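You operate a simulated robot arm through the tools that you are given. There is no shell and no other tool. Be economical: measure what you need, move in short steps, check, and stop when the job is done.

Carry out the task below with a simulated robot arm. There is one attempt and no reset: what you move stays moved.

Task
Take the can that says "soda" from the top of table t and leave it on the top of table w. Close the white drawer. Put the can that says "G234" from the top of table w on top of the flat cheese there and the can that says "G327" on the top of the long table between tanks y54 and y57. Fetch the purple follower and set it on the top of table t. Take the small purple brush on the left end of table q and put it away on the top of table w. Put the small cheese labelled "Q523" from the middle of table q on the top of the steel cabinet. Take the ribbed grey cup and put it on the top of the long table between tanks y52 and y54. The order is free. Set down upright: can, ribbed grey cup.

The check looks at the end state, three seconds after you hand in, the way a careful person would. Anything else that was tipped, shoved, dropped, spilled or broken makes it a failure.

Robot
A 6-joint arm with a fingered hand on a trunk, on a base that drives. Base frame: it is fixed to the floor where the robot stands at the start and does not move with it; the origin is under the middle of the robot, x ahead of it, y to its left, z up; the surface under the hand at the start is at about z = 86. Units: cm, rad, N and s.
With the tool pointing down near the work surface it reaches from about 44 to 82 cm from the robot's upright axis, wherever it stands. Its first joint turns from -2.897 to 2.897 rad. Places, roughly: flat cheese [75, -225, 100]; grey cup, white can [75, -150, 100]; purple follower [50, -200, 75]; ribbed grey cup (6x6x7 cm) [110, 170, 80]; small cheese [75, -325, 75]; small purple brush (6x5x7 cm) [70, -260, 80]; soda can, steel can [75, 0, 100]; top of table T [60, -20, 90]; top of table W [60, -160, 90]; top of the long table between tanks Y52 and Y54 [90, 120, 80]; top of the long table between tanks Y54 and Y57 [90, 180, 80]; top of the steel cabinet (34x24 cm) [94, -454, 108]; white drawer [70, 120, 70]. Payload 4 kg.
The TCP is the grasp point between the finger pads, 2 cm short of the fingertips. In the tool frame z runs along the fingers and y along their closing line. The gripper opens to 14 cm. The gripper's body begins 5.4 cm behind the TCP. The gripper is a hand of 3 fingers: y runs from the thumb to the fingers, the wrist lies at [0, 0, -21.5] in the tool frame.
Orientation is told as [roll, pitch, yaw] about the base's x, y, z axes, in that order, counted from this pose: with the fingers straight down and closing along the base's y, the tool's x points along the base's -x, its y along +y and its z along -z.

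Tools
- The arm moves only by the tool play_rows. Its argument "commands" is a list of rows, each an object (a shift or turn left out is 0) with "slide": the shift along the tool's x, y, z in cm, a list of three; "delta_rot": the turn, a rotation vector about the tool's x, y, z in rad, a list of three. In form: [{"slide": [dx, dy, dz], "delta_rot": [rx, ry, rz]}, ...]. A call has 1 to 12 rows; each row is the pose to reach, as a shift and turn from the pose commanded when the call began, along the tool's axes at that moment. Each row takes 0.2 s and may step no farther than 5 cm and 0.15 rad from the row before; otherwise, the whole call is refused. Where a pose cannot be reached the arm comes as near as it can. A force on the tool above 40 N (or 10 N above the force at the start of the call, whichever is more), or a blocked arm, ends the call early, and 0.2 s more pass. In this call time passes only in rows, and 0.2 s behind the last. The reply holds the time, the measured pose of the TCP, the force on the tool along the base axes, the opening and the grip force, in the units named above and with some noise, with the torque about the TCP (base axes, N m) and any sound that the robot's microphone picked up.
- Cameras (640 x 400 px; columns grow to the right, rows downward): "scene" is now at [4.19, 18.42, 156.81]; the picture's right is [-0.03, -1.00, 0.00], its down [-0.84, 0.03, -0.54] and it looks along [0.54, -0.02, -0.84] (base axes); focal length 292 px, centre (320, 200). "wrist" rides on the gripper at [7.4, -4.3, -7.9] in the tool frame; the picture's right is [0.50, 0.87, 0.00], its down [-0.59, 0.34, -0.73] and it looks along [-0.64, 0.37, 0.68] (tool axes); focal length 275 px, centre (320, 200). There is no depth. A picture from a camera that has moved, and an enlarged one, comes with that camera's place and axes in the base frame and with its lens. The place of the scene camera against the robot may be out by one fixed shift of up to 1.2 cm in any direction.
- camera(camera): a new picture of that camera. The clock stands still meanwhile.
- move_column(by): slides the trunk up (or, below 0, down) by that many cm; the arm and the scene camera ride with it, the base frame stays. It gives what a move gives, with no picture.
- drive_base(legs): drives the robot by 1 to 6 legs, each [ahead, left, turn to the left] in cm, cm and rad, along the robot's own axes; the way and the turn of a leg run together, so that a leg with both is an arc; at most 150 cm and 3.142 rad a leg. The arm and the cameras ride along, it lands a little off, and it stops where it bumps. It gives what a move gives.
- finger_targets(finger1, finger2, thumb_bend): sets how far each is bent, from 0 (flat) to 1 (curled in); at 0.3 the hand is open as for a grip, at 0.7 the pads meet at the TCP. One left out holds its place. A second passes; each finger stops where it meets its share of the squeeze, and holds until it gets a number again. It is the only way to open and close the hand. It gives what a move gives, with no picture; readings hold the bend of each and the force on the fingers (four entries, about 0 where the hand has none), thumb and palm.
- turn_head(pan, tilt): turns the head with the scene camera to pan (to the left, within 2.094 rad either way) and tilt (down, from -0.506 to 1.204), counted from straight ahead of the robot. It gives what a move gives.
- close_up(camera, box): a new picture of the part [left, top, right, bottom] of that camera's present view, enlarged. The clock stands still meanwhile.
- finish_job(): hands the job in; it is judged then, once.

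Work in short steps. Places have to be worked out from the pictures, the camera data and where the tool is seen: move nearer, look again, correct. Check each grasp and each placing, and mend what went wrong. You have 217 turns and 202 pictures in all, those below and enlarged ones among them. Open the gripper and draw the arm clear of the work before you hand the job in, unless the task says otherwise; then end with one line.

The tools are called by a JSON object that holds its "name" and its "arguments". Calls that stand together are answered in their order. play_rows: Moves the arm, as the interface text tells. Its arguments: {"type":"object","properties":{"commands":{"type":"array"}},"required":["commands"]} The other tools are called the same way: move_column (by) slides the trunk up or down; finger_targets (finger1, finger2, thumb_bend) moves the fingers one by one; drive_base (legs) drives the base; turn_head (pan, tilt) turns the head that bears the scene camera; camera (camera) takes a picture; close_up (camera, box) takes an enlarged picture of a part of a camera's view; finish_job () hands the job in.

At the start:

```text
time_s: 0.0
position: [41.79, 5.92, 110.28]
tool_rot: [0.0, 0.001, -0.001]
ft_force: [0.2, -0.1, -0.4]
moment: [0.02, 0.0, 0.02]
finger_gap: 13.98
finger_force: 0.1
shape: jaw
bend: [0.3, 0.3, 0.3]
finger forces: [0.0, 0.0, 0.1, 0.1, 0.0, 0.0]
trunk travel left (down, up): [-17.5, 41.5]
robot x, y, heading: [-0.17, -0.14, 0.002]
head pan, tilt: [-0.031, 0.998]
```

scene: 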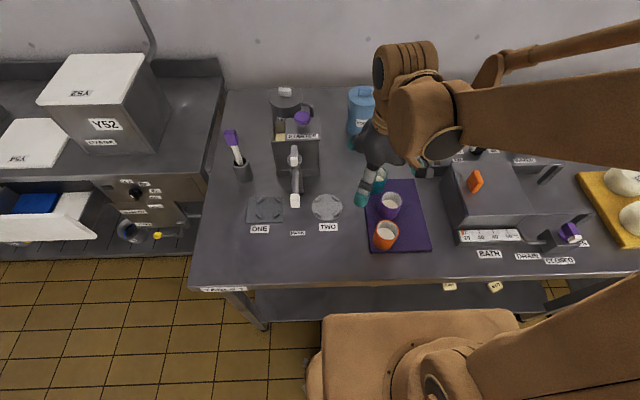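
wrist: 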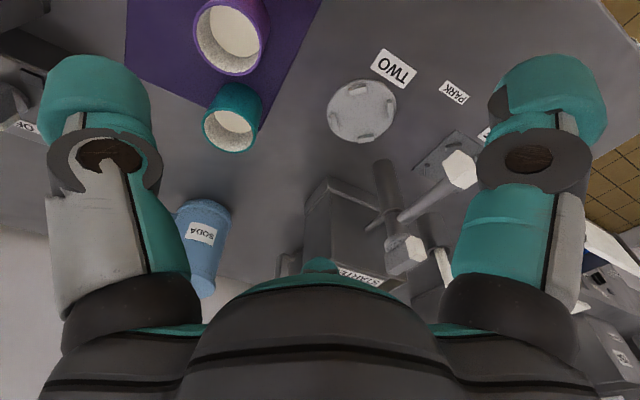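

The soda can (blue) stands at the back of table t. I look around first to map the scene.

{"name": "turn_head", "arguments": {"pan": 0.9, "tilt": 0.6}}

{"name": "camera", "arguments": {"camera": "scene"}}

{"name": "turn_head", "arguments": {"pan": -1.1, "tilt": 0.4}}

{"name": "camera", "arguments": {"camera": "scene"}}

```text
time_s: 1.2
position: [41.9, 5.97, 110.27]
tool_rot: [0.0, 0.001, -0.001]
ft_force: [0.1, 0.8, 0.2]
moment: [0.01, 0.0, 0.02]
finger_gap: 13.98
finger_force: 0.1
shape: jaw
bend: [0.3, 0.3, 0.3]
finger forces: [0.1, 0.0, 0.1, 0.1, 0.1, 0.1]
trunk travel left (down, up): [-17.5, 41.5]
robot x, y, heading: [0.11, -0.1, 0.004]
head pan, tilt: [0.901, 0.6]
```

```text
199 pictures are left
camera scene: at [2.71, 25.57, 160.0], right [0.78, -0.62, 0.0], down [-0.35, -0.44, -0.82], along [0.51, 0.65, -0.57], focal length 292 px, centre (320, 200)
```

scene: 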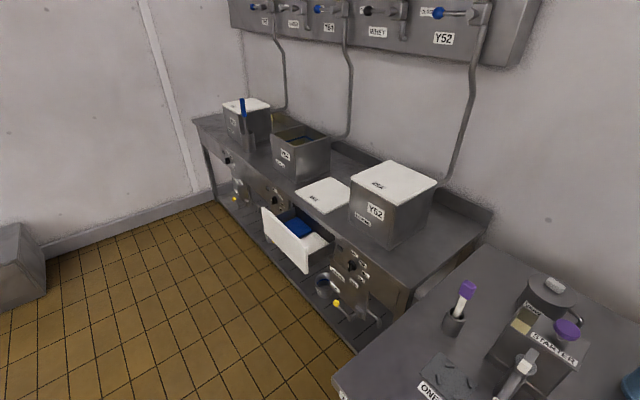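

```text
time_s: 3.1
position: [41.78, 5.87, 110.4]
tool_rot: [0.003, 0.001, -0.001]
ft_force: [0.1, -0.3, -0.9]
moment: [0.0, -0.01, 0.02]
finger_gap: 14.02
finger_force: 0.0
shape: jaw
bend: [0.3, 0.3, 0.3]
finger forces: [0.0, 0.0, 0.0, 0.0, 0.1, 0.1]
trunk travel left (down, up): [-17.5, 41.5]
robot x, y, heading: [0.14, -0.01, -0.003]
head pan, tilt: [-1.1, 0.4]
```

```text
198 pictures are left
camera scene: at [1.43, 10.39, 161.83], right [-0.89, -0.45, 0.0], down [-0.18, 0.35, -0.92], along [0.42, -0.82, -0.39], focal length 292 px, centre (320, 200)
```

scene: 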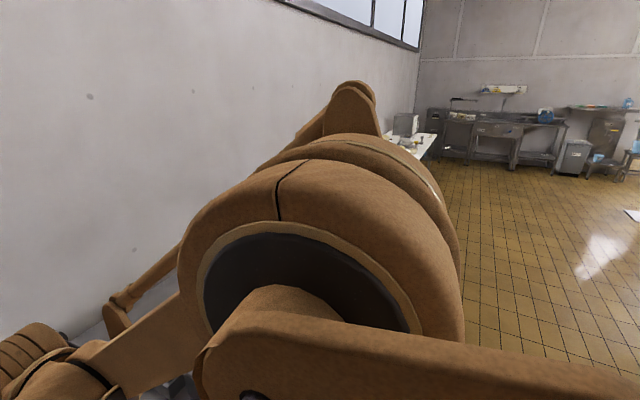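

I zoom in on the left long table to find the ribbed cup and the gaps between tanks.

{"name": "turn_head", "arguments": {"pan": 0.9, "tilt": 0.6}}

{"name": "close_up", "arguments": {"camera": "scene", "box": [180, 70, 480, 330]}}

```text
time_s: 5.1
position: [41.83, 5.96, 110.24]
tool_rot: [-0.001, 0.0, 0.0]
ft_force: [0.1, 0.0, -0.1]
moment: [-0.04, 0.0, 0.0]
finger_gap: 13.98
finger_force: 0.1
shape: jaw
bend: [0.3, 0.3, 0.3]
finger forces: [0.0, 0.0, 0.0, 0.1, 0.1, 0.0]
trunk travel left (down, up): [-17.5, 41.5]
robot x, y, heading: [0.22, -0.04, 0.006]
head pan, tilt: [0.901, 0.6]
```

```text
1.54 times, centred on (330, 200) of scene
camera zoom: at [2.71, 25.57, 160.0], right [0.78, -0.62, 0.0], down [-0.35, -0.44, -0.83], along [0.51, 0.65, -0.57], focal length 449 px, centre (305, 200)
```

zoom: 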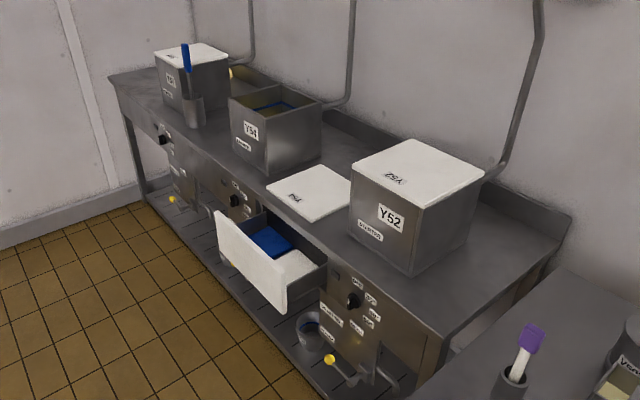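

I check the table t objects' labels.

{"name": "turn_head", "arguments": {"pan": 0.2, "tilt": 0.75}}

{"name": "close_up", "arguments": {"camera": "scene", "box": [220, 100, 540, 300]}}

{"name": "close_up", "arguments": {"camera": "wrist", "box": [160, 120, 480, 320]}}

```text
time_s: 6.2
position: [41.64, 6.05, 110.28]
tool_rot: [-0.001, 0.001, -0.001]
ft_force: [-0.3, -1.4, -0.4]
moment: [-0.02, 0.0, 0.01]
finger_gap: 13.99
finger_force: 0.0
shape: jaw
bend: [0.3, 0.3, 0.3]
finger forces: [0.1, 0.0, 0.0, 0.1, 0.0, 0.0]
trunk travel left (down, up): [-17.5, 41.5]
robot x, y, heading: [0.05, -0.13, -0.004]
head pan, tilt: [0.201, 0.75]
```

```text
2.00 times, centred on (380, 200) of scene
camera zoom: at [5.34, 20.3, 158.72], right [0.2, -0.98, 0.0], down [-0.67, -0.14, -0.73], along [0.72, 0.15, -0.68], focal length 584 px, centre (200, 200)
```

zoom: 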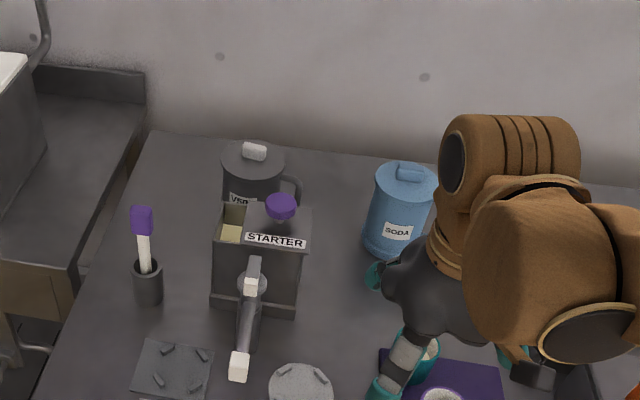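

```text
2.00 times, centred on (320, 220) of wrist
camera zoom: at [34.38, 1.65, 118.1], right [-0.5, 0.87, 0.0], down [0.59, 0.34, 0.73], along [0.64, 0.37, -0.68], focal length 551 px, centre (320, 160)
```

zoom: 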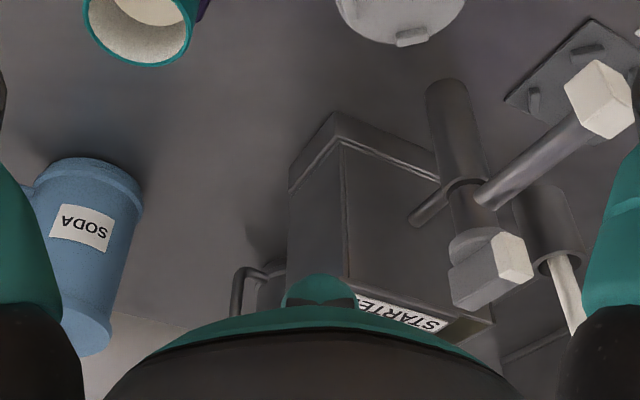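

I'll do the left side first: raise the trunk for clearance, then drive left toward the drawer.

{"name": "move_column", "arguments": {"by": 15}}

{"name": "drive_base", "arguments": {"legs": [[-8, 0, 0], [0, 125, 0]]}}

{"name": "turn_head", "arguments": {"pan": 0.2, "tilt": 0.75}}

{"name": "camera", "arguments": {"camera": "scene"}}

{"name": "camera", "arguments": {"camera": "wrist"}}

```text
time_s: 7.9
position: [41.73, 5.99, 125.35]
tool_rot: [-0.002, 0.0, 0.0]
ft_force: [1.0, 0.5, -0.4]
moment: [0.0, 0.02, -0.01]
finger_gap: 14.0
finger_force: 0.1
shape: jaw
bend: [0.3, 0.3, 0.3]
finger forces: [0.1, 0.1, 0.0, 0.0, 0.0, 0.0]
trunk travel left (down, up): [-32.5, 26.5]
robot x, y, heading: [-0.34, 0.06, 0.002]
head pan, tilt: [0.201, 0.75]
```

```text
time_s: 14.8
position: [36.19, 128.81, 125.37]
tool_rot: [0.0, 0.0, -0.036]
ft_force: [0.2, -0.1, 0.0]
moment: [-0.02, 0.0, 0.02]
finger_gap: 14.01
finger_force: 0.1
shape: jaw
bend: [0.3, 0.3, 0.3]
finger forces: [0.0, 0.0, 0.0, 0.0, 0.0, 0.1]
trunk travel left (down, up): [-32.5, 26.5]
robot x, y, heading: [-5.81, 124.33, -0.034]
head pan, tilt: [0.201, 0.75]
```

```text
time_s: 15.4
position: [36.18, 128.8, 125.28]
tool_rot: [-0.001, -0.001, -0.034]
ft_force: [0.4, -0.2, 0.6]
moment: [0.0, -0.03, 0.0]
finger_gap: 14.0
finger_force: 0.1
shape: jaw
bend: [0.3, 0.3, 0.3]
finger forces: [0.0, 0.1, 0.1, 0.1, 0.0, 0.1]
trunk travel left (down, up): [-32.5, 26.5]
robot x, y, heading: [-5.83, 124.52, -0.033]
head pan, tilt: [0.201, 0.75]
```

```text
194 pictures are left
camera scene: at [0.29, 144.31, 173.72], right [0.17, -0.99, 0.0], down [-0.67, -0.11, -0.73], along [0.72, 0.12, -0.68], focal length 292 px, centre (320, 200)
```

scene: 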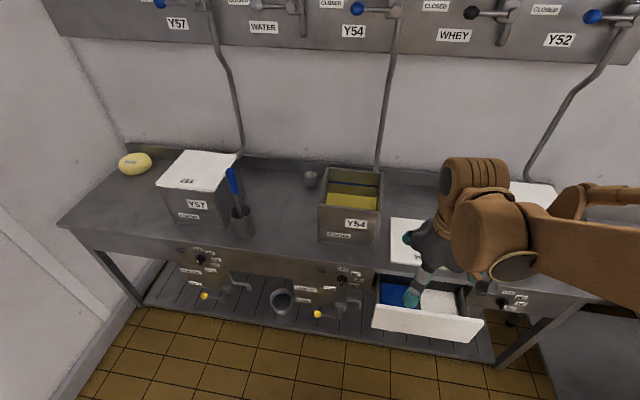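

```text
193 pictures are left
camera wrist: at [28.67, 124.72, 133.1], right [-0.47, 0.88, 0.0], down [0.6, 0.32, 0.73], along [0.65, 0.35, -0.68], focal length 275 px, centre (320, 200)
```

wrist: 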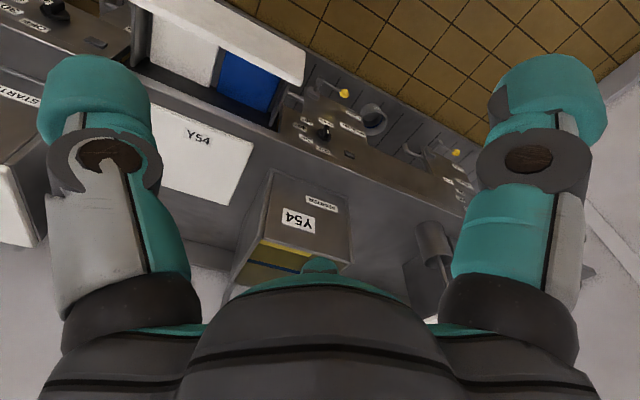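

The small cup at the back between Y57 and Y54 should be the ribbed grey cup; I zoom to confirm and to see the drawer.

{"name": "close_up", "arguments": {"camera": "scene", "box": [200, 140, 360, 240]}}

{"name": "close_up", "arguments": {"camera": "scene", "box": [340, 200, 580, 350]}}

```text
4.00 times, centred on (280, 190) of scene
camera zoom: at [0.29, 144.31, 173.72], right [0.17, -0.99, 0.0], down [-0.67, -0.11, -0.73], along [0.72, 0.12, -0.68], focal length 1168 px, centre (480, 240)
```

zoom: 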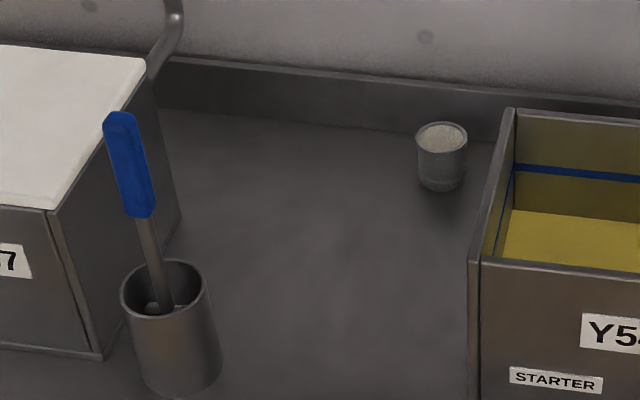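

```text
2.67 times, centred on (460, 275) of scene
camera zoom: at [0.29, 144.31, 173.72], right [0.17, -0.99, 0.0], down [-0.67, -0.11, -0.73], along [0.72, 0.12, -0.68], focal length 778 px, centre (-53, 0)
```

zoom: 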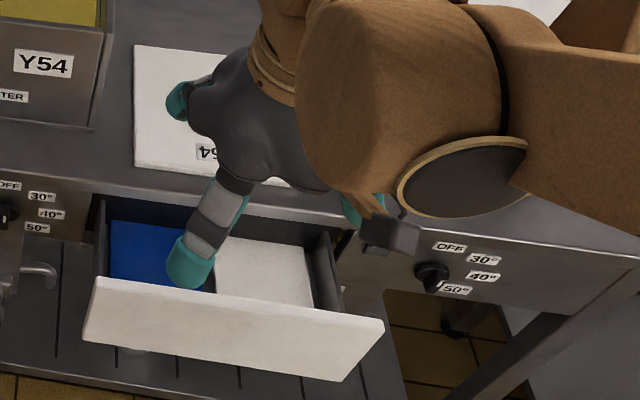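

The drawer front top edge is at about x≈55, y 95–133, z≈72. I back off, line up with its middle, close the hand into a fist and tilt it forward.

{"name": "drive_base", "arguments": {"legs": [[-14, 0, 0.034], [0, -13, 0]]}}

{"name": "finger_targets", "arguments": {"finger1": 0.7, "finger2": 0.7, "thumb_bend": 0.7}}

{"name": "play_rows", "arguments": {"commands": [{"slide": [-2.5, 0, -0.3], "delta_rot": [0, -0.13, 0]}, {"slide": [-5, 0, -0.8], "delta_rot": [0, -0.26, 0]}, {"slide": [-8, 0, -1.6], "delta_rot": [0, -0.39, 0]}, {"slide": [-10.7, 0, -2.8], "delta_rot": [0, -0.52, 0]}, {"slide": [-13, 0, -4.4], "delta_rot": [0, -0.65, 0]}, {"slide": [-15.4, 0, -6.5], "delta_rot": [0, -0.8, 0]}]}}

```text
time_s: 17.6
position: [22.3, 117.38, 125.41]
tool_rot: [0.001, 0.0, -0.001]
ft_force: [-0.6, -0.4, 0.5]
moment: [0.0, 0.01, -0.01]
finger_gap: 13.99
finger_force: 0.1
shape: jaw
bend: [0.3, 0.3, 0.3]
finger forces: [0.0, 0.0, 0.0, 0.1, 0.0, 0.0]
trunk travel left (down, up): [-32.5, 26.5]
robot x, y, heading: [-19.42, 111.54, -0.006]
head pan, tilt: [0.201, 0.75]
```

```text
time_s: 18.6
position: [22.22, 117.56, 125.35]
tool_rot: [-0.001, 0.0, 0.0]
ft_force: [0.5, -0.2, 0.3]
moment: [0.03, 0.02, 0.02]
finger_gap: 0.41
finger_force: 0.0
shape: fingers
bend: [0.69, 0.69, 0.7]
finger forces: [0.1, 0.0, 0.0, 0.0, 0.0, 0.0]
trunk travel left (down, up): [-32.5, 26.5]
robot x, y, heading: [-19.3, 111.31, 0.003]
head pan, tilt: [0.201, 0.75]
```

```text
time_s: 20.0
position: [37.76, 117.46, 131.75]
tool_rot: [0.0, -0.804, -0.002]
ft_force: [0.4, 0.3, 0.3]
moment: [0.01, -0.02, 0.0]
finger_gap: 0.43
finger_force: 0.0
shape: fingers
bend: [0.69, 0.69, 0.7]
finger forces: [0.0, 0.1, 0.0, 0.0, 0.1, 0.1]
trunk travel left (down, up): [-32.5, 26.5]
robot x, y, heading: [-19.88, 111.84, -0.005]
head pan, tilt: [0.201, 0.75]
```

Lower the trunk fully, then check where the fist is.

{"name": "move_column", "arguments": {"by": -32}}

{"name": "play_rows", "arguments": {"commands": [{"slide": [3, -0.6, 2.9]}, {"slide": [6, -1.2, 5.8]}, {"slide": [9, -1.8, 8.7]}, {"slide": [12, -2.4, 11.6]}, {"slide": [15, -3, 14.5]}, {"slide": [18, -3.5, 17.4]}, {"slide": [21.5, -3.5, 20.9]}]}}

{"name": "camera", "arguments": {"camera": "scene"}}

```text
time_s: 23.2
position: [37.73, 117.46, 99.62]
tool_rot: [0.001, -0.799, 0.0]
ft_force: [0.3, -0.3, 0.4]
moment: [0.05, -0.02, 0.01]
finger_gap: 0.4
finger_force: 0.1
shape: fingers
bend: [0.69, 0.69, 0.7]
finger forces: [0.0, 0.0, 0.0, 0.0, 0.0, 0.0]
trunk travel left (down, up): [-0.5, 58.5]
robot x, y, heading: [-19.52, 111.41, -0.003]
head pan, tilt: [0.201, 0.75]
```

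```text
time_s: 24.8
position: [44.66, 114.88, 75.82]
tool_rot: [0.001, -0.798, 0.0]
ft_force: [0.7, 0.5, 0.0]
moment: [0.02, 0.02, -0.02]
finger_gap: 0.42
finger_force: 0.0
shape: fingers
bend: [0.69, 0.69, 0.7]
finger forces: [0.0, 0.0, 0.0, 0.0, 0.0, 0.0]
out of reach, approached as far as the arm can: row 5, 6, 7
trunk travel left (down, up): [-0.5, 58.5]
robot x, y, heading: [-19.65, 111.79, 0.002]
head pan, tilt: [0.201, 0.75]
```

```text
190 pictures are left
camera scene: at [-14.22, 131.89, 141.71], right [0.2, -0.98, 0.0], down [-0.67, -0.14, -0.73], along [0.72, 0.15, -0.68], focal length 292 px, centre (320, 200)
```

scene: 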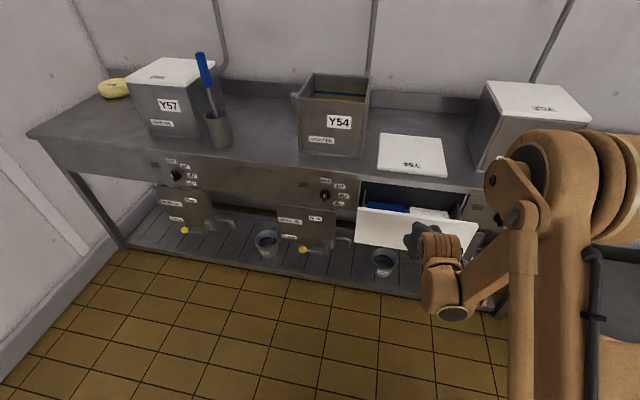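

{"name": "close_up", "arguments": {"camera": "scene", "box": [340, 170, 500, 270]}}

{"name": "camera", "arguments": {"camera": "wrist"}}

```text
4.00 times, centred on (420, 220) of scene
camera zoom: at [-14.22, 131.89, 141.71], right [0.2, -0.98, 0.0], down [-0.67, -0.14, -0.73], along [0.72, 0.15, -0.68], focal length 1168 px, centre (-80, 120)
```

zoom: 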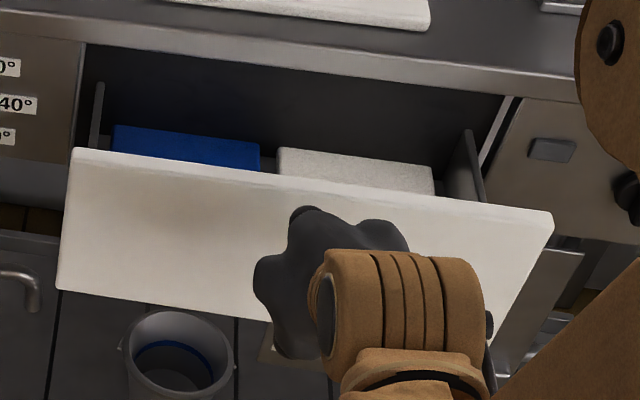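

```text
188 pictures are left
camera wrist: at [33.78, 110.58, 75.92], right [-0.35, 0.87, -0.36], down [-0.12, 0.34, 0.93], along [0.93, 0.37, -0.02], focal length 275 px, centre (320, 200)
```

wrist: 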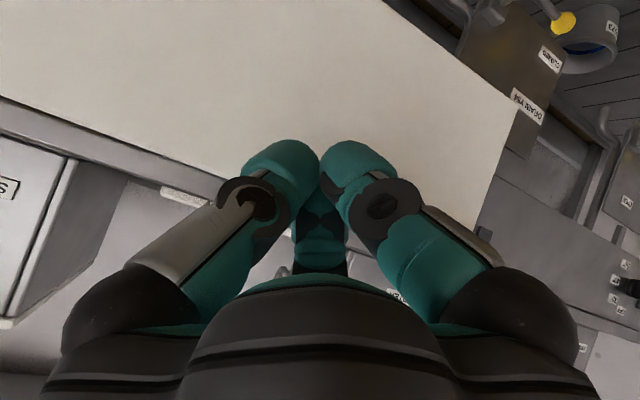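

The fist faces the white drawer front (about x≈52, z 61–78). I move ahead a little and down to see how the arm tracks.

{"name": "play_rows", "arguments": {"commands": [{"slide": [-2.1, 0, 2.1]}, {"slide": [-1, 0, 4.2]}]}}

```text
time_s: 25.4
position: [48.77, 114.64, 73.82]
tool_rot: [-0.002, -0.799, -0.001]
ft_force: [0.3, 0.1, 0.5]
moment: [-0.02, -0.03, -0.03]
finger_gap: 0.4
finger_force: 0.1
shape: fingers
bend: [0.69, 0.69, 0.7]
finger forces: [0.0, 0.0, 0.0, 0.1, 0.0, 0.0]
trunk travel left (down, up): [-0.5, 58.5]
robot x, y, heading: [-19.8, 111.35, 0.001]
head pan, tilt: [0.201, 0.75]
```

Tracking is relative to the actual pose. Now push forward in small steps, sinking slightly.

{"name": "play_rows", "arguments": {"commands": [{"slide": [-0.7, 0, 2.8]}, {"slide": [-1.4, 0, 4.3]}, {"slide": [-2.8, 0, 5.7]}, {"slide": [-4.2, 0, 7.1]}, {"slide": [-5.6, 0, 8.6]}]}}

{"name": "camera", "arguments": {"camera": "scene"}}

```text
time_s: 26.6
position: [58.92, 114.66, 71.83]
tool_rot: [0.0, -0.799, 0.001]
ft_force: [0.0, -1.2, -0.4]
moment: [-0.03, 0.02, -0.03]
finger_gap: 0.49
finger_force: 0.1
shape: fingers
bend: [0.69, 0.71, 0.7]
finger forces: [0.1, 0.0, 0.0, 0.1, 0.0, 0.0]
trunk travel left (down, up): [-0.5, 58.5]
robot x, y, heading: [-19.47, 111.26, 0.001]
head pan, tilt: [0.201, 0.75]
```

```text
187 pictures are left
camera scene: at [-14.21, 131.89, 141.71], right [0.2, -0.98, 0.0], down [-0.67, -0.14, -0.73], along [0.72, 0.15, -0.68], focal length 292 px, centre (320, 200)
```

scene: 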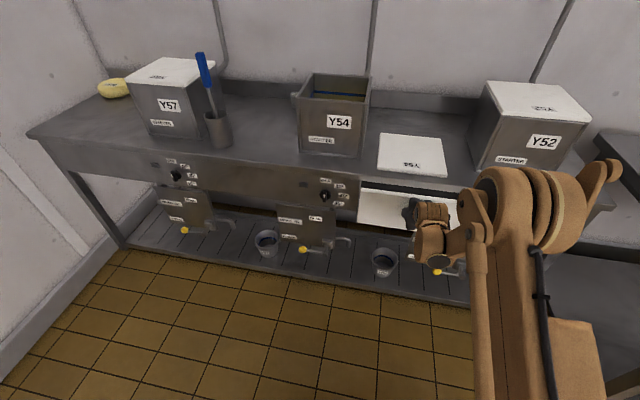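

The drawer moves in easily. I continue pushing until force rises, then inspect.

{"name": "play_rows", "arguments": {"commands": [{"slide": [-0.7, 0, 0.7]}, {"slide": [-1.4, 0, 1.4]}, {"slide": [-2.1, 0, 2.1]}, {"slide": [-2.8, 0, 2.8]}]}}

{"name": "close_up", "arguments": {"camera": "scene", "box": [340, 160, 500, 260]}}

```text
time_s: 27.6
position: [62.87, 114.61, 72.05]
tool_rot: [0.001, -0.799, 0.001]
ft_force: [0.1, 0.4, -0.2]
moment: [-0.01, 0.03, -0.02]
finger_gap: 0.48
finger_force: 0.1
shape: fingers
bend: [0.69, 0.71, 0.7]
finger forces: [0.0, 0.1, 0.1, 0.0, 0.1, 0.0]
trunk travel left (down, up): [-0.5, 58.5]
robot x, y, heading: [-19.56, 111.88, -0.004]
head pan, tilt: [0.201, 0.75]
```

```text
4.00 times, centred on (420, 210) of scene
camera zoom: at [-14.22, 131.89, 141.71], right [0.2, -0.98, 0.0], down [-0.67, -0.14, -0.73], along [0.72, 0.15, -0.68], focal length 1168 px, centre (-80, 160)
```

zoom: 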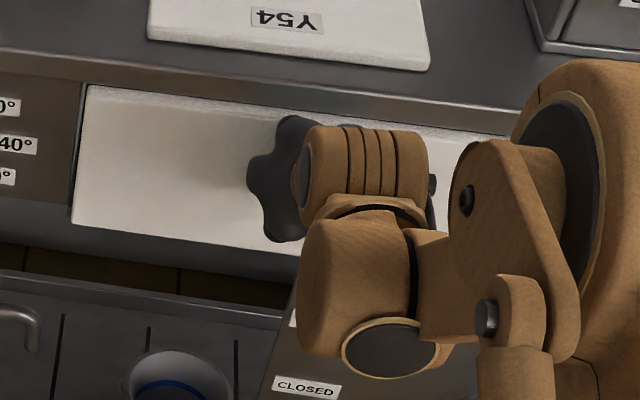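

Almost flush. Push on until it stops.

{"name": "play_rows", "arguments": {"commands": [{"slide": [-0.5, 0, 0.5]}, {"slide": [-1, 0, 1]}, {"slide": [-1.5, 0, 1.5]}, {"slide": [-2, 0, 2]}]}}

{"name": "close_up", "arguments": {"camera": "scene", "box": [340, 160, 500, 260]}}

```text
time_s: 28.6
position: [65.48, 114.43, 72.09]
tool_rot: [0.001, -0.799, -0.001]
ft_force: [-5.2, 0.7, -2.4]
moment: [-0.01, -0.23, 0.08]
finger_gap: 0.47
finger_force: 2.3
shape: fingers
bend: [0.69, 0.71, 0.7]
finger forces: [0.0, 5.3, 0.0, 0.1, 0.1, 0.0]
trunk travel left (down, up): [-0.5, 58.5]
robot x, y, heading: [-19.27, 111.87, 0.001]
head pan, tilt: [0.201, 0.75]
```

```text
4.00 times, centred on (420, 210) of scene
camera zoom: at [-14.26, 131.89, 141.71], right [0.2, -0.98, 0.0], down [-0.67, -0.14, -0.73], along [0.72, 0.15, -0.68], focal length 1168 px, centre (-80, 160)
```

zoom: 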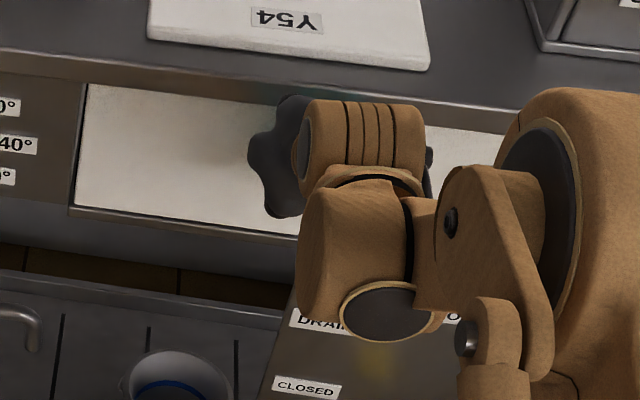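

Contact force 5 N and it looks flush; one firmer nudge, then retract straight back.

{"name": "play_rows", "arguments": {"commands": [{"slide": [-0.4, 0, 0.4]}, {"slide": [-0.8, 0, 0.8]}]}}

{"name": "play_rows", "arguments": {"commands": [{"slide": [2.8, 0, -2.8]}, {"slide": [5.6, 0, -5.7]}, {"slide": [8.4, 0, -8.6]}, {"slide": [10, 0, -10]}]}}

{"name": "close_up", "arguments": {"camera": "scene", "box": [340, 160, 500, 260]}}

```text
time_s: 29.0
position: [65.64, 114.63, 72.12]
tool_rot: [0.001, -0.796, 0.003]
ft_force: [-24.1, -1.8, -0.9]
moment: [0.05, -1.21, 0.34]
finger_gap: 0.6
finger_force: 11.6
shape: fingers
bend: [0.68, 0.71, 0.69]
finger forces: [0.1, 23.2, 0.0, 0.0, 0.0, 0.1]
trunk travel left (down, up): [-0.5, 58.5]
robot x, y, heading: [-19.47, 111.59, 0.001]
head pan, tilt: [0.201, 0.75]
stopped in row 2: the force on the tool passed its limit at 49 N (the readings are from after the stop); the commanded pose is now the measured one
```

```text
time_s: 30.0
position: [51.95, 114.44, 71.86]
tool_rot: [-0.002, -0.797, 0.002]
ft_force: [-0.9, -0.4, 0.3]
moment: [0.0, -0.03, 0.03]
finger_gap: 0.53
finger_force: 0.0
shape: fingers
bend: [0.69, 0.71, 0.69]
finger forces: [0.0, 0.0, 0.0, 0.0, 0.0, 0.0]
trunk travel left (down, up): [-0.5, 58.5]
robot x, y, heading: [-19.53, 111.65, 0.002]
head pan, tilt: [0.201, 0.75]
```

```text
4.00 times, centred on (420, 210) of scene
camera zoom: at [-14.34, 131.89, 141.72], right [0.2, -0.98, 0.0], down [-0.67, -0.14, -0.73], along [0.72, 0.15, -0.68], focal length 1168 px, centre (-80, 160)
```

zoom: 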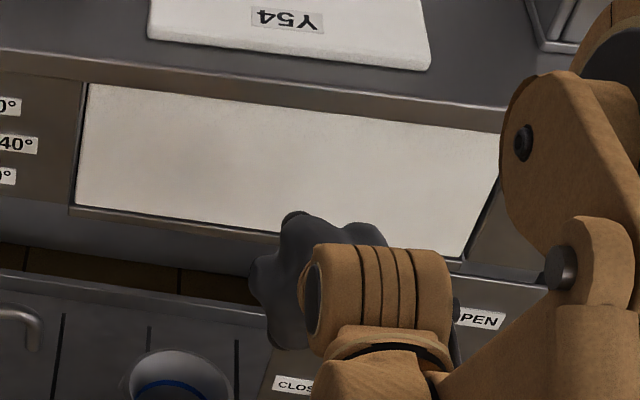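

Drawer is closed. Now the ribbed cup, at about (110,168) with table top near z 80. I raise the trunk, reduce the tilt to ~0.5 and open the hand moderately.

{"name": "move_column", "arguments": {"by": 45}}

{"name": "play_rows", "arguments": {"commands": [{"slide": [0, 0, 0], "delta_rot": [0, 0.15, 0]}, {"slide": [0, 0, 0], "delta_rot": [0, 0.3, 0]}]}}

{"name": "finger_targets", "arguments": {"finger1": 0.4, "finger2": 0.4, "thumb_bend": 0.4}}

{"name": "drive_base", "arguments": {"legs": [[0, 49, 0], [44, 0, 0]]}}

{"name": "turn_head", "arguments": {"pan": -0.1, "tilt": 0.7}}

{"name": "camera", "arguments": {"camera": "scene"}}

{"name": "camera", "arguments": {"camera": "wrist"}}

```text
refused: 45 is not a number from -40 to 40
```

```text
time_s: 30.6
position: [51.73, 114.49, 71.84]
tool_rot: [-0.003, -0.494, 0.002]
ft_force: [-0.4, -0.2, 0.2]
moment: [0.05, 0.01, 0.0]
finger_gap: 0.5
finger_force: 0.0
shape: fingers
bend: [0.69, 0.71, 0.69]
finger forces: [0.1, 0.0, 0.1, 0.0, 0.0, 0.1]
trunk travel left (down, up): [-0.5, 58.5]
robot x, y, heading: [-19.48, 111.72, 0.004]
head pan, tilt: [0.201, 0.75]
```

```text
time_s: 31.6
position: [51.87, 114.52, 71.62]
tool_rot: [0.0, -0.494, 0.003]
ft_force: [-0.3, -0.2, 0.0]
moment: [-0.01, -0.04, -0.02]
finger_gap: 9.44
finger_force: 0.0
shape: fingers
bend: [0.4, 0.4, 0.4]
finger forces: [0.0, 0.0, 0.1, 0.0, 0.0, 0.1]
trunk travel left (down, up): [-0.5, 58.5]
robot x, y, heading: [-19.73, 111.68, 0.004]
head pan, tilt: [0.201, 0.75]
```

```text
time_s: 35.5
position: [62.99, 163.31, 71.63]
tool_rot: [-0.003, -0.482, 0.012]
ft_force: [-15.1, -1.3, -2.3]
moment: [-0.04, -0.25, 0.21]
finger_gap: 9.47
finger_force: 8.4
shape: fingers
bend: [0.4, 0.49, 0.4]
finger forces: [0.1, 16.4, 0.0, 0.1, 0.0, 0.0]
trunk travel left (down, up): [-0.5, 58.5]
robot x, y, heading: [-7.69, 160.13, 0.002]
head pan, tilt: [0.201, 0.75]
stopped in leg 2: the force on the tool passed its limit at 97 N (the readings are from after the stop); the commanded pose is now the measured one
```

```text
time_s: 36.3
position: [63.03, 163.34, 71.67]
tool_rot: [0.0, -0.484, 0.01]
ft_force: [-22.9, -2.4, -7.2]
moment: [-0.01, -0.67, 0.45]
finger_gap: 9.45
finger_force: 12.8
shape: fingers
bend: [0.4, 0.5, 0.4]
finger forces: [0.0, 25.8, 0.1, 0.0, 0.0, 0.1]
trunk travel left (down, up): [-0.5, 58.5]
robot x, y, heading: [-7.88, 159.93, 0.003]
head pan, tilt: [-0.099, 0.7]
```

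```text
183 pictures are left
camera scene: at [-2.41, 177.84, 142.14], right [-0.09, -1.0, 0.0], down [-0.64, 0.06, -0.77], along [0.76, -0.07, -0.64], focal length 292 px, centre (320, 200)
```

scene: 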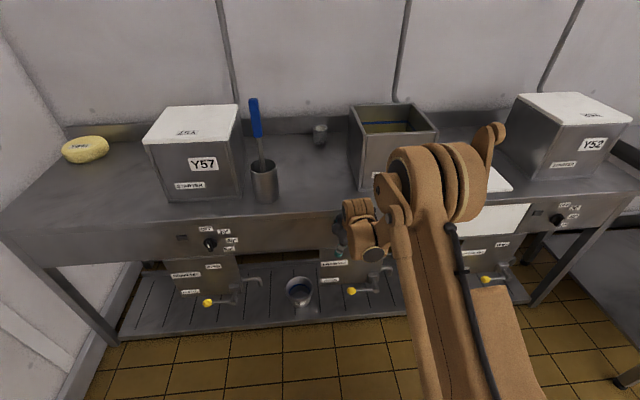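

```text
182 pictures are left
camera wrist: at [52.82, 158.92, 75.11], right [-0.45, 0.86, -0.23], down [0.18, 0.34, 0.92], along [0.87, 0.38, -0.31], focal length 275 px, centre (320, 200)
```

wrist: 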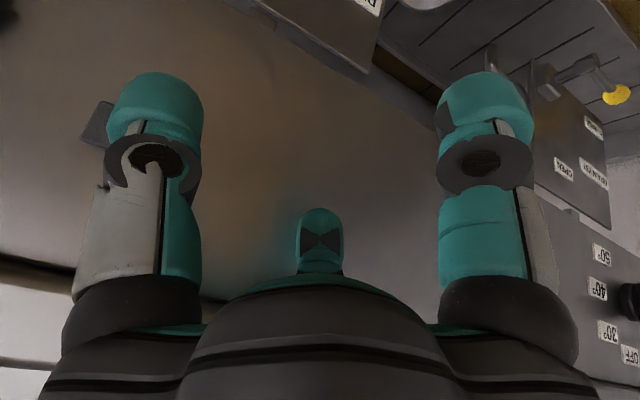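

The trunk raise was refused, so the hand bumped the table front panel lightly. I back off, then raise.

{"name": "drive_base", "arguments": {"legs": [[-14, 0, 0]]}}

{"name": "move_column", "arguments": {"by": 40}}

{"name": "camera", "arguments": {"camera": "scene"}}

```text
time_s: 37.6
position: [49.2, 163.34, 71.63]
tool_rot: [-0.002, -0.483, 0.011]
ft_force: [-0.4, 0.0, 0.2]
moment: [0.0, 0.02, 0.02]
finger_gap: 9.48
finger_force: 0.0
shape: fingers
bend: [0.4, 0.4, 0.4]
finger forces: [0.1, 0.0, 0.0, 0.1, 0.1, 0.1]
trunk travel left (down, up): [-0.5, 58.5]
robot x, y, heading: [-22.09, 159.9, 0.004]
head pan, tilt: [-0.099, 0.7]
```

```text
time_s: 41.4
position: [49.08, 163.3, 111.53]
tool_rot: [-0.002, -0.483, 0.014]
ft_force: [-0.4, 0.4, -0.4]
moment: [0.02, 0.01, 0.0]
finger_gap: 9.46
finger_force: 0.2
shape: fingers
bend: [0.4, 0.4, 0.4]
finger forces: [0.0, 0.1, 0.0, 0.0, 0.1, 0.0]
trunk travel left (down, up): [-40.5, 18.5]
robot x, y, heading: [-22.01, 160.23, 0.006]
head pan, tilt: [-0.099, 0.7]
```

```text
181 pictures are left
camera scene: at [-16.31, 177.78, 182.13], right [-0.09, -1.0, 0.0], down [-0.64, 0.06, -0.76], along [0.76, -0.07, -0.64], focal length 292 px, centre (320, 200)
```

scene: 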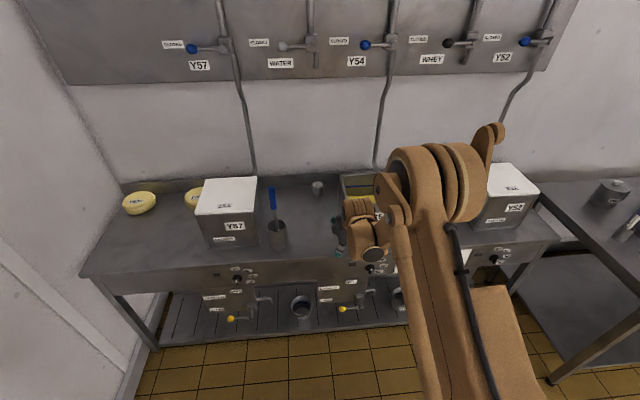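

Triangulated: cup base at (110.3, 167.4, 79.4); blue brush tip at (74,188,113) leaves ~14 cm clearance. I drive ahead 45 cm.

{"name": "drive_base", "arguments": {"legs": [[45, 2, 0]]}}

{"name": "camera", "arguments": {"camera": "wrist"}}

{"name": "camera", "arguments": {"camera": "scene"}}

```text
time_s: 44.2
position: [94.92, 164.82, 111.51]
tool_rot: [-0.002, -0.482, 0.002]
ft_force: [-0.3, -0.3, 0.3]
moment: [-0.01, 0.08, -0.03]
finger_gap: 9.47
finger_force: 0.0
shape: fingers
bend: [0.4, 0.4, 0.4]
finger forces: [0.0, 0.0, 0.1, 0.0, 0.0, 0.0]
trunk travel left (down, up): [-40.5, 18.5]
robot x, y, heading: [24.17, 161.77, -0.005]
head pan, tilt: [-0.099, 0.7]
```

```text
180 pictures are left
camera wrist: at [84.68, 160.41, 115.01], right [-0.44, 0.86, -0.23], down [0.18, 0.34, 0.92], along [0.88, 0.37, -0.31], focal length 275 px, centre (320, 200)
```

wrist: 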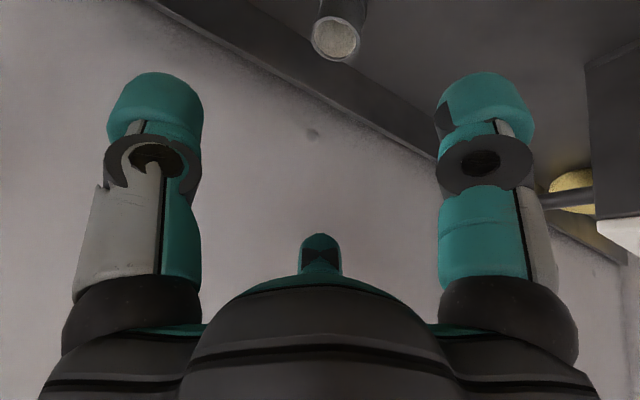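

```text
179 pictures are left
camera scene: at [29.7, 179.78, 182.13], right [-0.1, -0.99, 0.0], down [-0.64, 0.07, -0.76], along [0.76, -0.08, -0.64], focal length 292 px, centre (320, 200)
```

scene: 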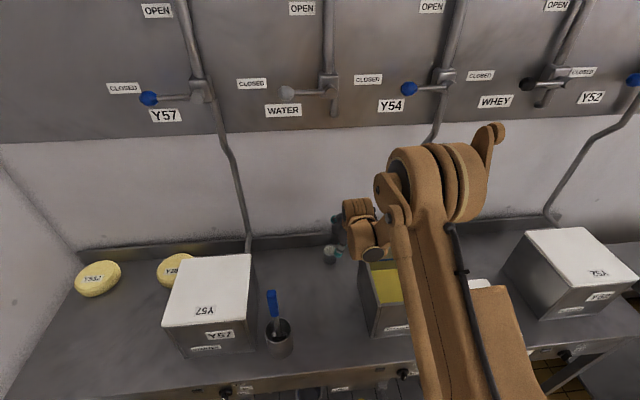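

The hand has three fingers spaced ~120°, so less tilt is better. Wrist view gives cup at (109.6,168). I drive 6 cm more, reduce tilt to 0.2 and go above the cup.

{"name": "drive_base", "arguments": {"legs": [[6, 0, 0]]}}

{"name": "play_rows", "arguments": {"commands": [{"delta_rot": [0, 0.14, 0]}, {"delta_rot": [0, 0.28, 0]}]}}

```text
time_s: 45.2
position: [101.03, 164.74, 111.52]
tool_rot: [-0.003, -0.482, 0.003]
ft_force: [1.5, -0.1, 0.0]
moment: [-0.01, 0.01, -0.01]
finger_gap: 9.47
finger_force: 0.1
shape: fingers
bend: [0.4, 0.4, 0.4]
finger forces: [0.1, 0.0, 0.1, 0.0, 0.1, 0.0]
trunk travel left (down, up): [-40.5, 18.5]
robot x, y, heading: [29.41, 161.82, 0.0]
head pan, tilt: [-0.099, 0.7]
```

```text
time_s: 45.8
position: [100.94, 164.68, 111.51]
tool_rot: [-0.003, -0.199, 0.0]
ft_force: [0.0, 0.0, -0.1]
moment: [0.0, 0.01, -0.03]
finger_gap: 9.48
finger_force: 0.1
shape: fingers
bend: [0.4, 0.4, 0.4]
finger forces: [0.0, 0.1, 0.1, 0.0, 0.0, 0.0]
trunk travel left (down, up): [-40.5, 18.5]
robot x, y, heading: [29.56, 161.64, -0.003]
head pan, tilt: [-0.099, 0.7]
```

{"name": "play_rows", "arguments": {"commands": [{"slide": [-2.2, 1, 0]}, {"slide": [-6, 2, 0]}, {"slide": [-7.5, 3.1, 3]}, {"slide": [-7, 3.1, 7]}, {"slide": [-6.5, 3.1, 11]}, {"slide": [-6.1, 3.1, 15]}]}}

{"name": "camera", "arguments": {"camera": "wrist"}}

{"name": "close_up", "arguments": {"camera": "scene", "box": [240, 180, 440, 305]}}

```text
time_s: 47.2
position: [107.54, 167.52, 100.35]
tool_rot: [-0.003, -0.204, 0.002]
ft_force: [0.0, -0.3, -0.4]
moment: [-0.03, 0.0, -0.02]
finger_gap: 9.49
finger_force: 0.1
shape: fingers
bend: [0.4, 0.4, 0.4]
finger forces: [0.0, 0.0, 0.0, 0.0, 0.0, 0.0]
out of reach, approached as far as the arm can: row 5, 6
trunk travel left (down, up): [-40.5, 18.5]
robot x, y, heading: [29.8, 161.49, -0.005]
head pan, tilt: [-0.099, 0.7]
```

```text
178 pictures are left
camera wrist: at [98.62, 163.12, 106.47], right [-0.49, 0.86, -0.1], down [0.43, 0.34, 0.84], along [0.76, 0.37, -0.54], focal length 275 px, centre (320, 200)
```

wrist: 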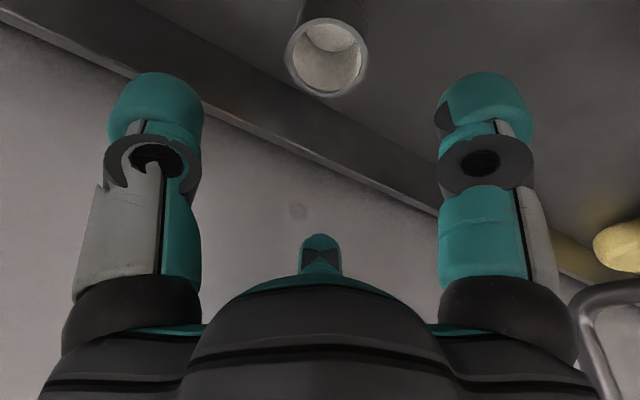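

```text
3.20 times, centred on (340, 242) of scene
camera zoom: at [35.51, 179.74, 182.15], right [-0.1, -0.99, 0.0], down [-0.64, 0.07, -0.77], along [0.76, -0.08, -0.64], focal length 934 px, centre (256, 64)
```

zoom: 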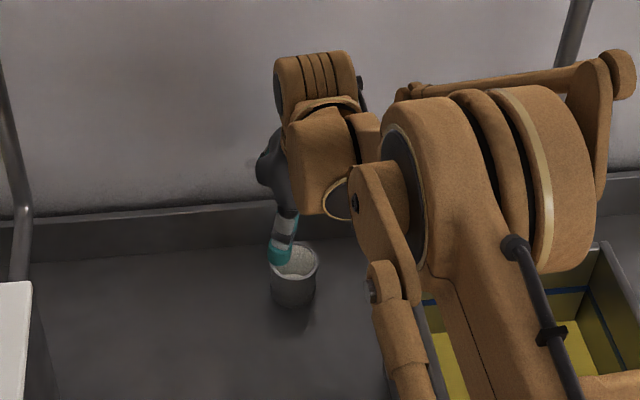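

Cup rim measured at (109.3,167.4). Lower the trunk 6 first (gives reach), then centre over the cup.

{"name": "move_column", "arguments": {"by": -6}}

{"name": "play_rows", "arguments": {"commands": [{"slide": [-1.8, 0, 0.4]}]}}

{"name": "camera", "arguments": {"camera": "wrist"}}

```text
time_s: 48.2
position: [107.52, 167.53, 94.28]
tool_rot: [0.0, -0.204, 0.002]
ft_force: [0.2, 0.0, -0.3]
moment: [0.01, 0.03, 0.0]
finger_gap: 9.48
finger_force: 0.0
shape: fingers
bend: [0.4, 0.4, 0.4]
finger forces: [0.0, 0.1, 0.1, 0.0, 0.1, 0.1]
trunk travel left (down, up): [-34.5, 24.5]
robot x, y, heading: [29.8, 161.82, 0.001]
head pan, tilt: [-0.099, 0.7]
```

```text
time_s: 48.6
position: [108.4, 167.43, 95.21]
tool_rot: [-0.002, -0.204, 0.003]
ft_force: [0.9, 0.8, -0.6]
moment: [-0.04, 0.0, -0.01]
finger_gap: 9.47
finger_force: 0.0
shape: fingers
bend: [0.4, 0.4, 0.4]
finger forces: [0.0, 0.1, 0.0, 0.0, 0.1, 0.1]
out of reach, approached as far as the arm can: row 1
trunk travel left (down, up): [-34.5, 24.5]
robot x, y, heading: [29.35, 161.97, -0.003]
head pan, tilt: [-0.099, 0.7]
```

```text
176 pictures are left
camera wrist: at [99.53, 163.03, 101.39], right [-0.49, 0.86, -0.1], down [0.43, 0.34, 0.84], along [0.76, 0.37, -0.54], focal length 275 px, centre (320, 200)
```

wrist: 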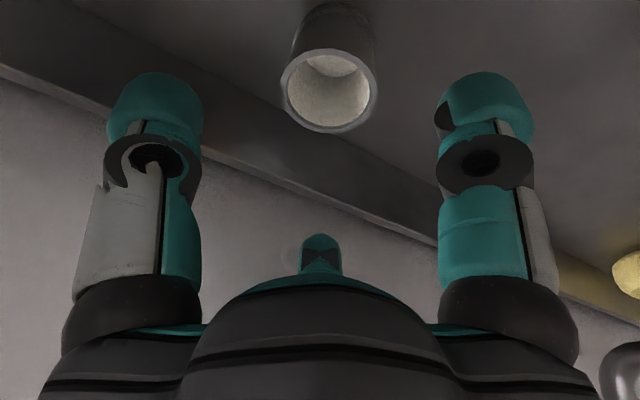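

Cup at (109.2,167.5) confirmed. The arm is at its reach limit, so I drive 3 cm closer while correcting with the arm next.

{"name": "drive_base", "arguments": {"legs": [[3, 0, 0]]}}

```text
time_s: 49.4
position: [111.64, 167.34, 95.09]
tool_rot: [-0.003, -0.203, 0.001]
ft_force: [0.6, -1.0, -0.6]
moment: [-0.03, 0.04, 0.02]
finger_gap: 9.46
finger_force: 0.0
shape: fingers
bend: [0.4, 0.4, 0.4]
finger forces: [0.1, 0.1, 0.0, 0.0, 0.0, 0.0]
trunk travel left (down, up): [-34.5, 24.5]
robot x, y, heading: [32.61, 162.01, -0.003]
head pan, tilt: [-0.099, 0.7]
```

{"name": "play_rows", "arguments": {"commands": [{"slide": [2.25, 0.1, -0.46]}, {"slide": [2.8, 0.1, 2]}, {"slide": [3.25, 0.1, 4.4]}]}}

{"name": "camera", "arguments": {"camera": "wrist"}}

```text
time_s: 50.2
position: [107.89, 167.28, 91.91]
tool_rot: [-0.001, -0.202, 0.004]
ft_force: [-0.2, -0.5, -1.0]
moment: [0.01, 0.03, 0.04]
finger_gap: 9.47
finger_force: 0.0
shape: fingers
bend: [0.4, 0.4, 0.4]
finger forces: [0.1, 0.0, 0.1, 0.0, 0.1, 0.1]
out of reach, approached as far as the arm can: row 3
trunk travel left (down, up): [-34.5, 24.5]
robot x, y, heading: [32.8, 161.88, -0.005]
head pan, tilt: [-0.099, 0.7]
```

```text
175 pictures are left
camera wrist: at [99.03, 163.05, 98.02], right [-0.49, 0.86, -0.1], down [0.43, 0.34, 0.84], along [0.76, 0.37, -0.54], focal length 275 px, centre (320, 200)
```

wrist: 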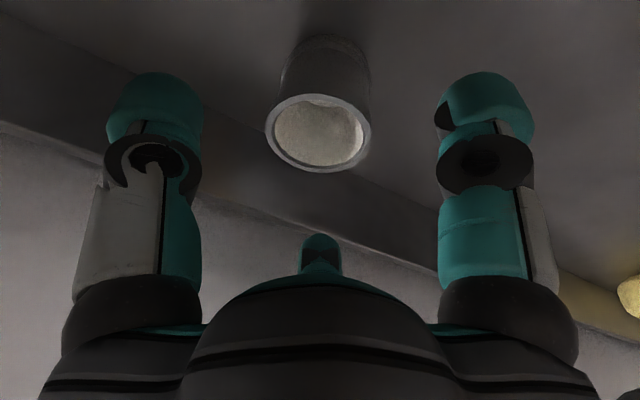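

I shift x +1.4 with the arm slightly up, then use the trunk for the vertical descent.

{"name": "play_rows", "arguments": {"commands": [{"slide": [-1.97, 0.1, -2.66]}]}}

{"name": "move_column", "arguments": {"by": -7}}

{"name": "camera", "arguments": {"camera": "wrist"}}

```text
time_s: 50.6
position: [109.35, 167.43, 95.05]
tool_rot: [-0.002, -0.205, 0.003]
ft_force: [0.2, -0.2, -0.3]
moment: [0.0, -0.04, 0.0]
finger_gap: 9.49
finger_force: 0.1
shape: fingers
bend: [0.4, 0.4, 0.4]
finger forces: [0.1, 0.0, 0.0, 0.0, 0.0, 0.0]
trunk travel left (down, up): [-34.5, 24.5]
robot x, y, heading: [33.1, 162.29, -0.006]
head pan, tilt: [-0.099, 0.7]
```

```text
time_s: 51.7
position: [109.27, 167.46, 88.16]
tool_rot: [-0.002, -0.204, 0.002]
ft_force: [-0.1, 0.0, 0.4]
moment: [0.03, -0.01, 0.0]
finger_gap: 9.46
finger_force: 0.1
shape: fingers
bend: [0.4, 0.4, 0.4]
finger forces: [0.0, 0.0, 0.0, 0.1, 0.0, 0.0]
trunk travel left (down, up): [-27.5, 31.5]
robot x, y, heading: [33.02, 162.03, -0.003]
head pan, tilt: [-0.099, 0.7]
```

```text
174 pictures are left
camera wrist: at [100.53, 163.13, 94.22], right [-0.49, 0.86, -0.1], down [0.43, 0.34, 0.84], along [0.76, 0.37, -0.54], focal length 275 px, centre (320, 200)
```

wrist: 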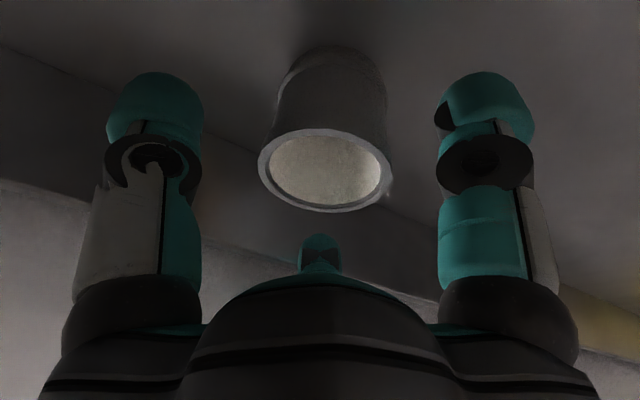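

Well centred. Descend 4.7 cm and close.

{"name": "move_column", "arguments": {"by": -4.7}}

{"name": "finger_targets", "arguments": {"finger1": 0.62, "finger2": 0.62, "thumb_bend": 0.62}}

{"name": "camera", "arguments": {"camera": "wrist"}}

```text
time_s: 52.6
position: [109.31, 167.39, 83.58]
tool_rot: [-0.002, -0.205, 0.003]
ft_force: [9.2, 2.3, 37.6]
moment: [1.25, 1.85, -0.41]
finger_gap: 9.35
finger_force: 18.2
shape: fingers
bend: [0.41, 0.4, 0.4]
finger forces: [37.4, 0.1, 0.0, 0.0, 0.0, 0.0]
trunk travel left (down, up): [-22.8, 36.2]
robot x, y, heading: [32.64, 162.0, -0.002]
head pan, tilt: [-0.099, 0.7]
```

```text
time_s: 53.6
position: [109.36, 167.5, 83.5]
tool_rot: [0.0, -0.207, 0.004]
ft_force: [-2.1, 10.3, 28.7]
moment: [1.18, 1.72, -0.52]
finger_gap: 6.01
finger_force: 15.2
shape: fingers
bend: [0.45, 0.61, 0.62]
finger forces: [29.8, 1.1, 0.0, 0.0, 0.0, 0.0]
trunk travel left (down, up): [-22.8, 36.2]
robot x, y, heading: [32.9, 162.43, -0.004]
head pan, tilt: [-0.099, 0.7]
```

```text
173 pictures are left
camera wrist: at [100.34, 163.24, 89.68], right [-0.49, 0.86, -0.1], down [0.42, 0.34, 0.84], along [0.76, 0.37, -0.53], focal length 275 px, centre (320, 200)
```

wrist: 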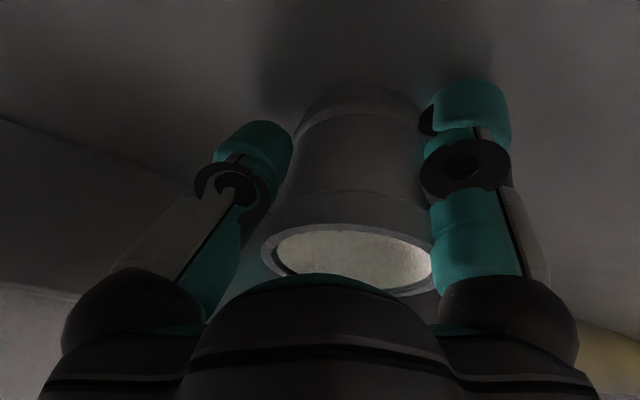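

Finger 1's tip is on the table; raise 1.3 cm and let it close.

{"name": "move_column", "arguments": {"by": 1.2}}

{"name": "finger_targets", "arguments": {"finger1": 0.66, "finger2": 0.66, "thumb_bend": 0.66}}

{"name": "camera", "arguments": {"camera": "wrist"}}

```text
time_s: 54.2
position: [109.52, 167.41, 84.52]
tool_rot: [-0.003, -0.204, 0.0]
ft_force: [0.0, 0.6, -0.6]
moment: [0.0, 0.0, -0.01]
finger_gap: 5.4
finger_force: 5.4
shape: fingers
bend: [0.47, 0.6, 0.62]
finger forces: [5.7, 3.9, 0.0, 0.0, 1.5, 0.1]
trunk travel left (down, up): [-24.0, 35.0]
robot x, y, heading: [33.02, 161.87, -0.002]
head pan, tilt: [-0.099, 0.7]
```

```text
time_s: 55.2
position: [109.49, 167.44, 84.49]
tool_rot: [-0.002, -0.204, 0.003]
ft_force: [-0.6, -0.5, -1.4]
moment: [-0.01, 0.0, 0.0]
finger_gap: 5.28
finger_force: 13.1
shape: fingers
bend: [0.47, 0.61, 0.63]
finger forces: [10.2, 8.5, 0.0, 0.0, 7.0, 0.0]
trunk travel left (down, up): [-24.0, 35.0]
robot x, y, heading: [32.98, 162.06, -0.001]
head pan, tilt: [-0.099, 0.7]
```

```text
172 pictures are left
camera wrist: at [100.54, 163.13, 90.69], right [-0.49, 0.86, -0.1], down [0.43, 0.34, 0.84], along [0.76, 0.37, -0.54], focal length 275 px, centre (320, 200)
```

wrist: 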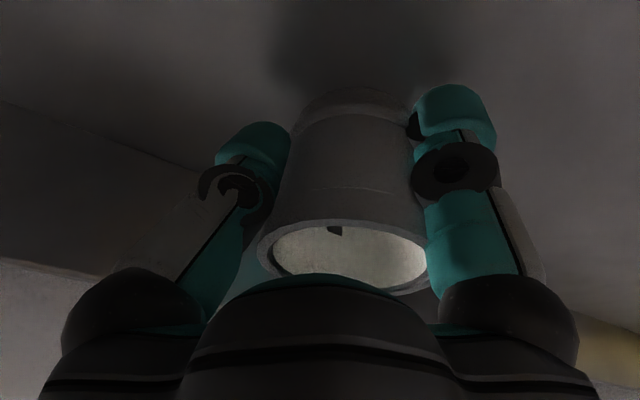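

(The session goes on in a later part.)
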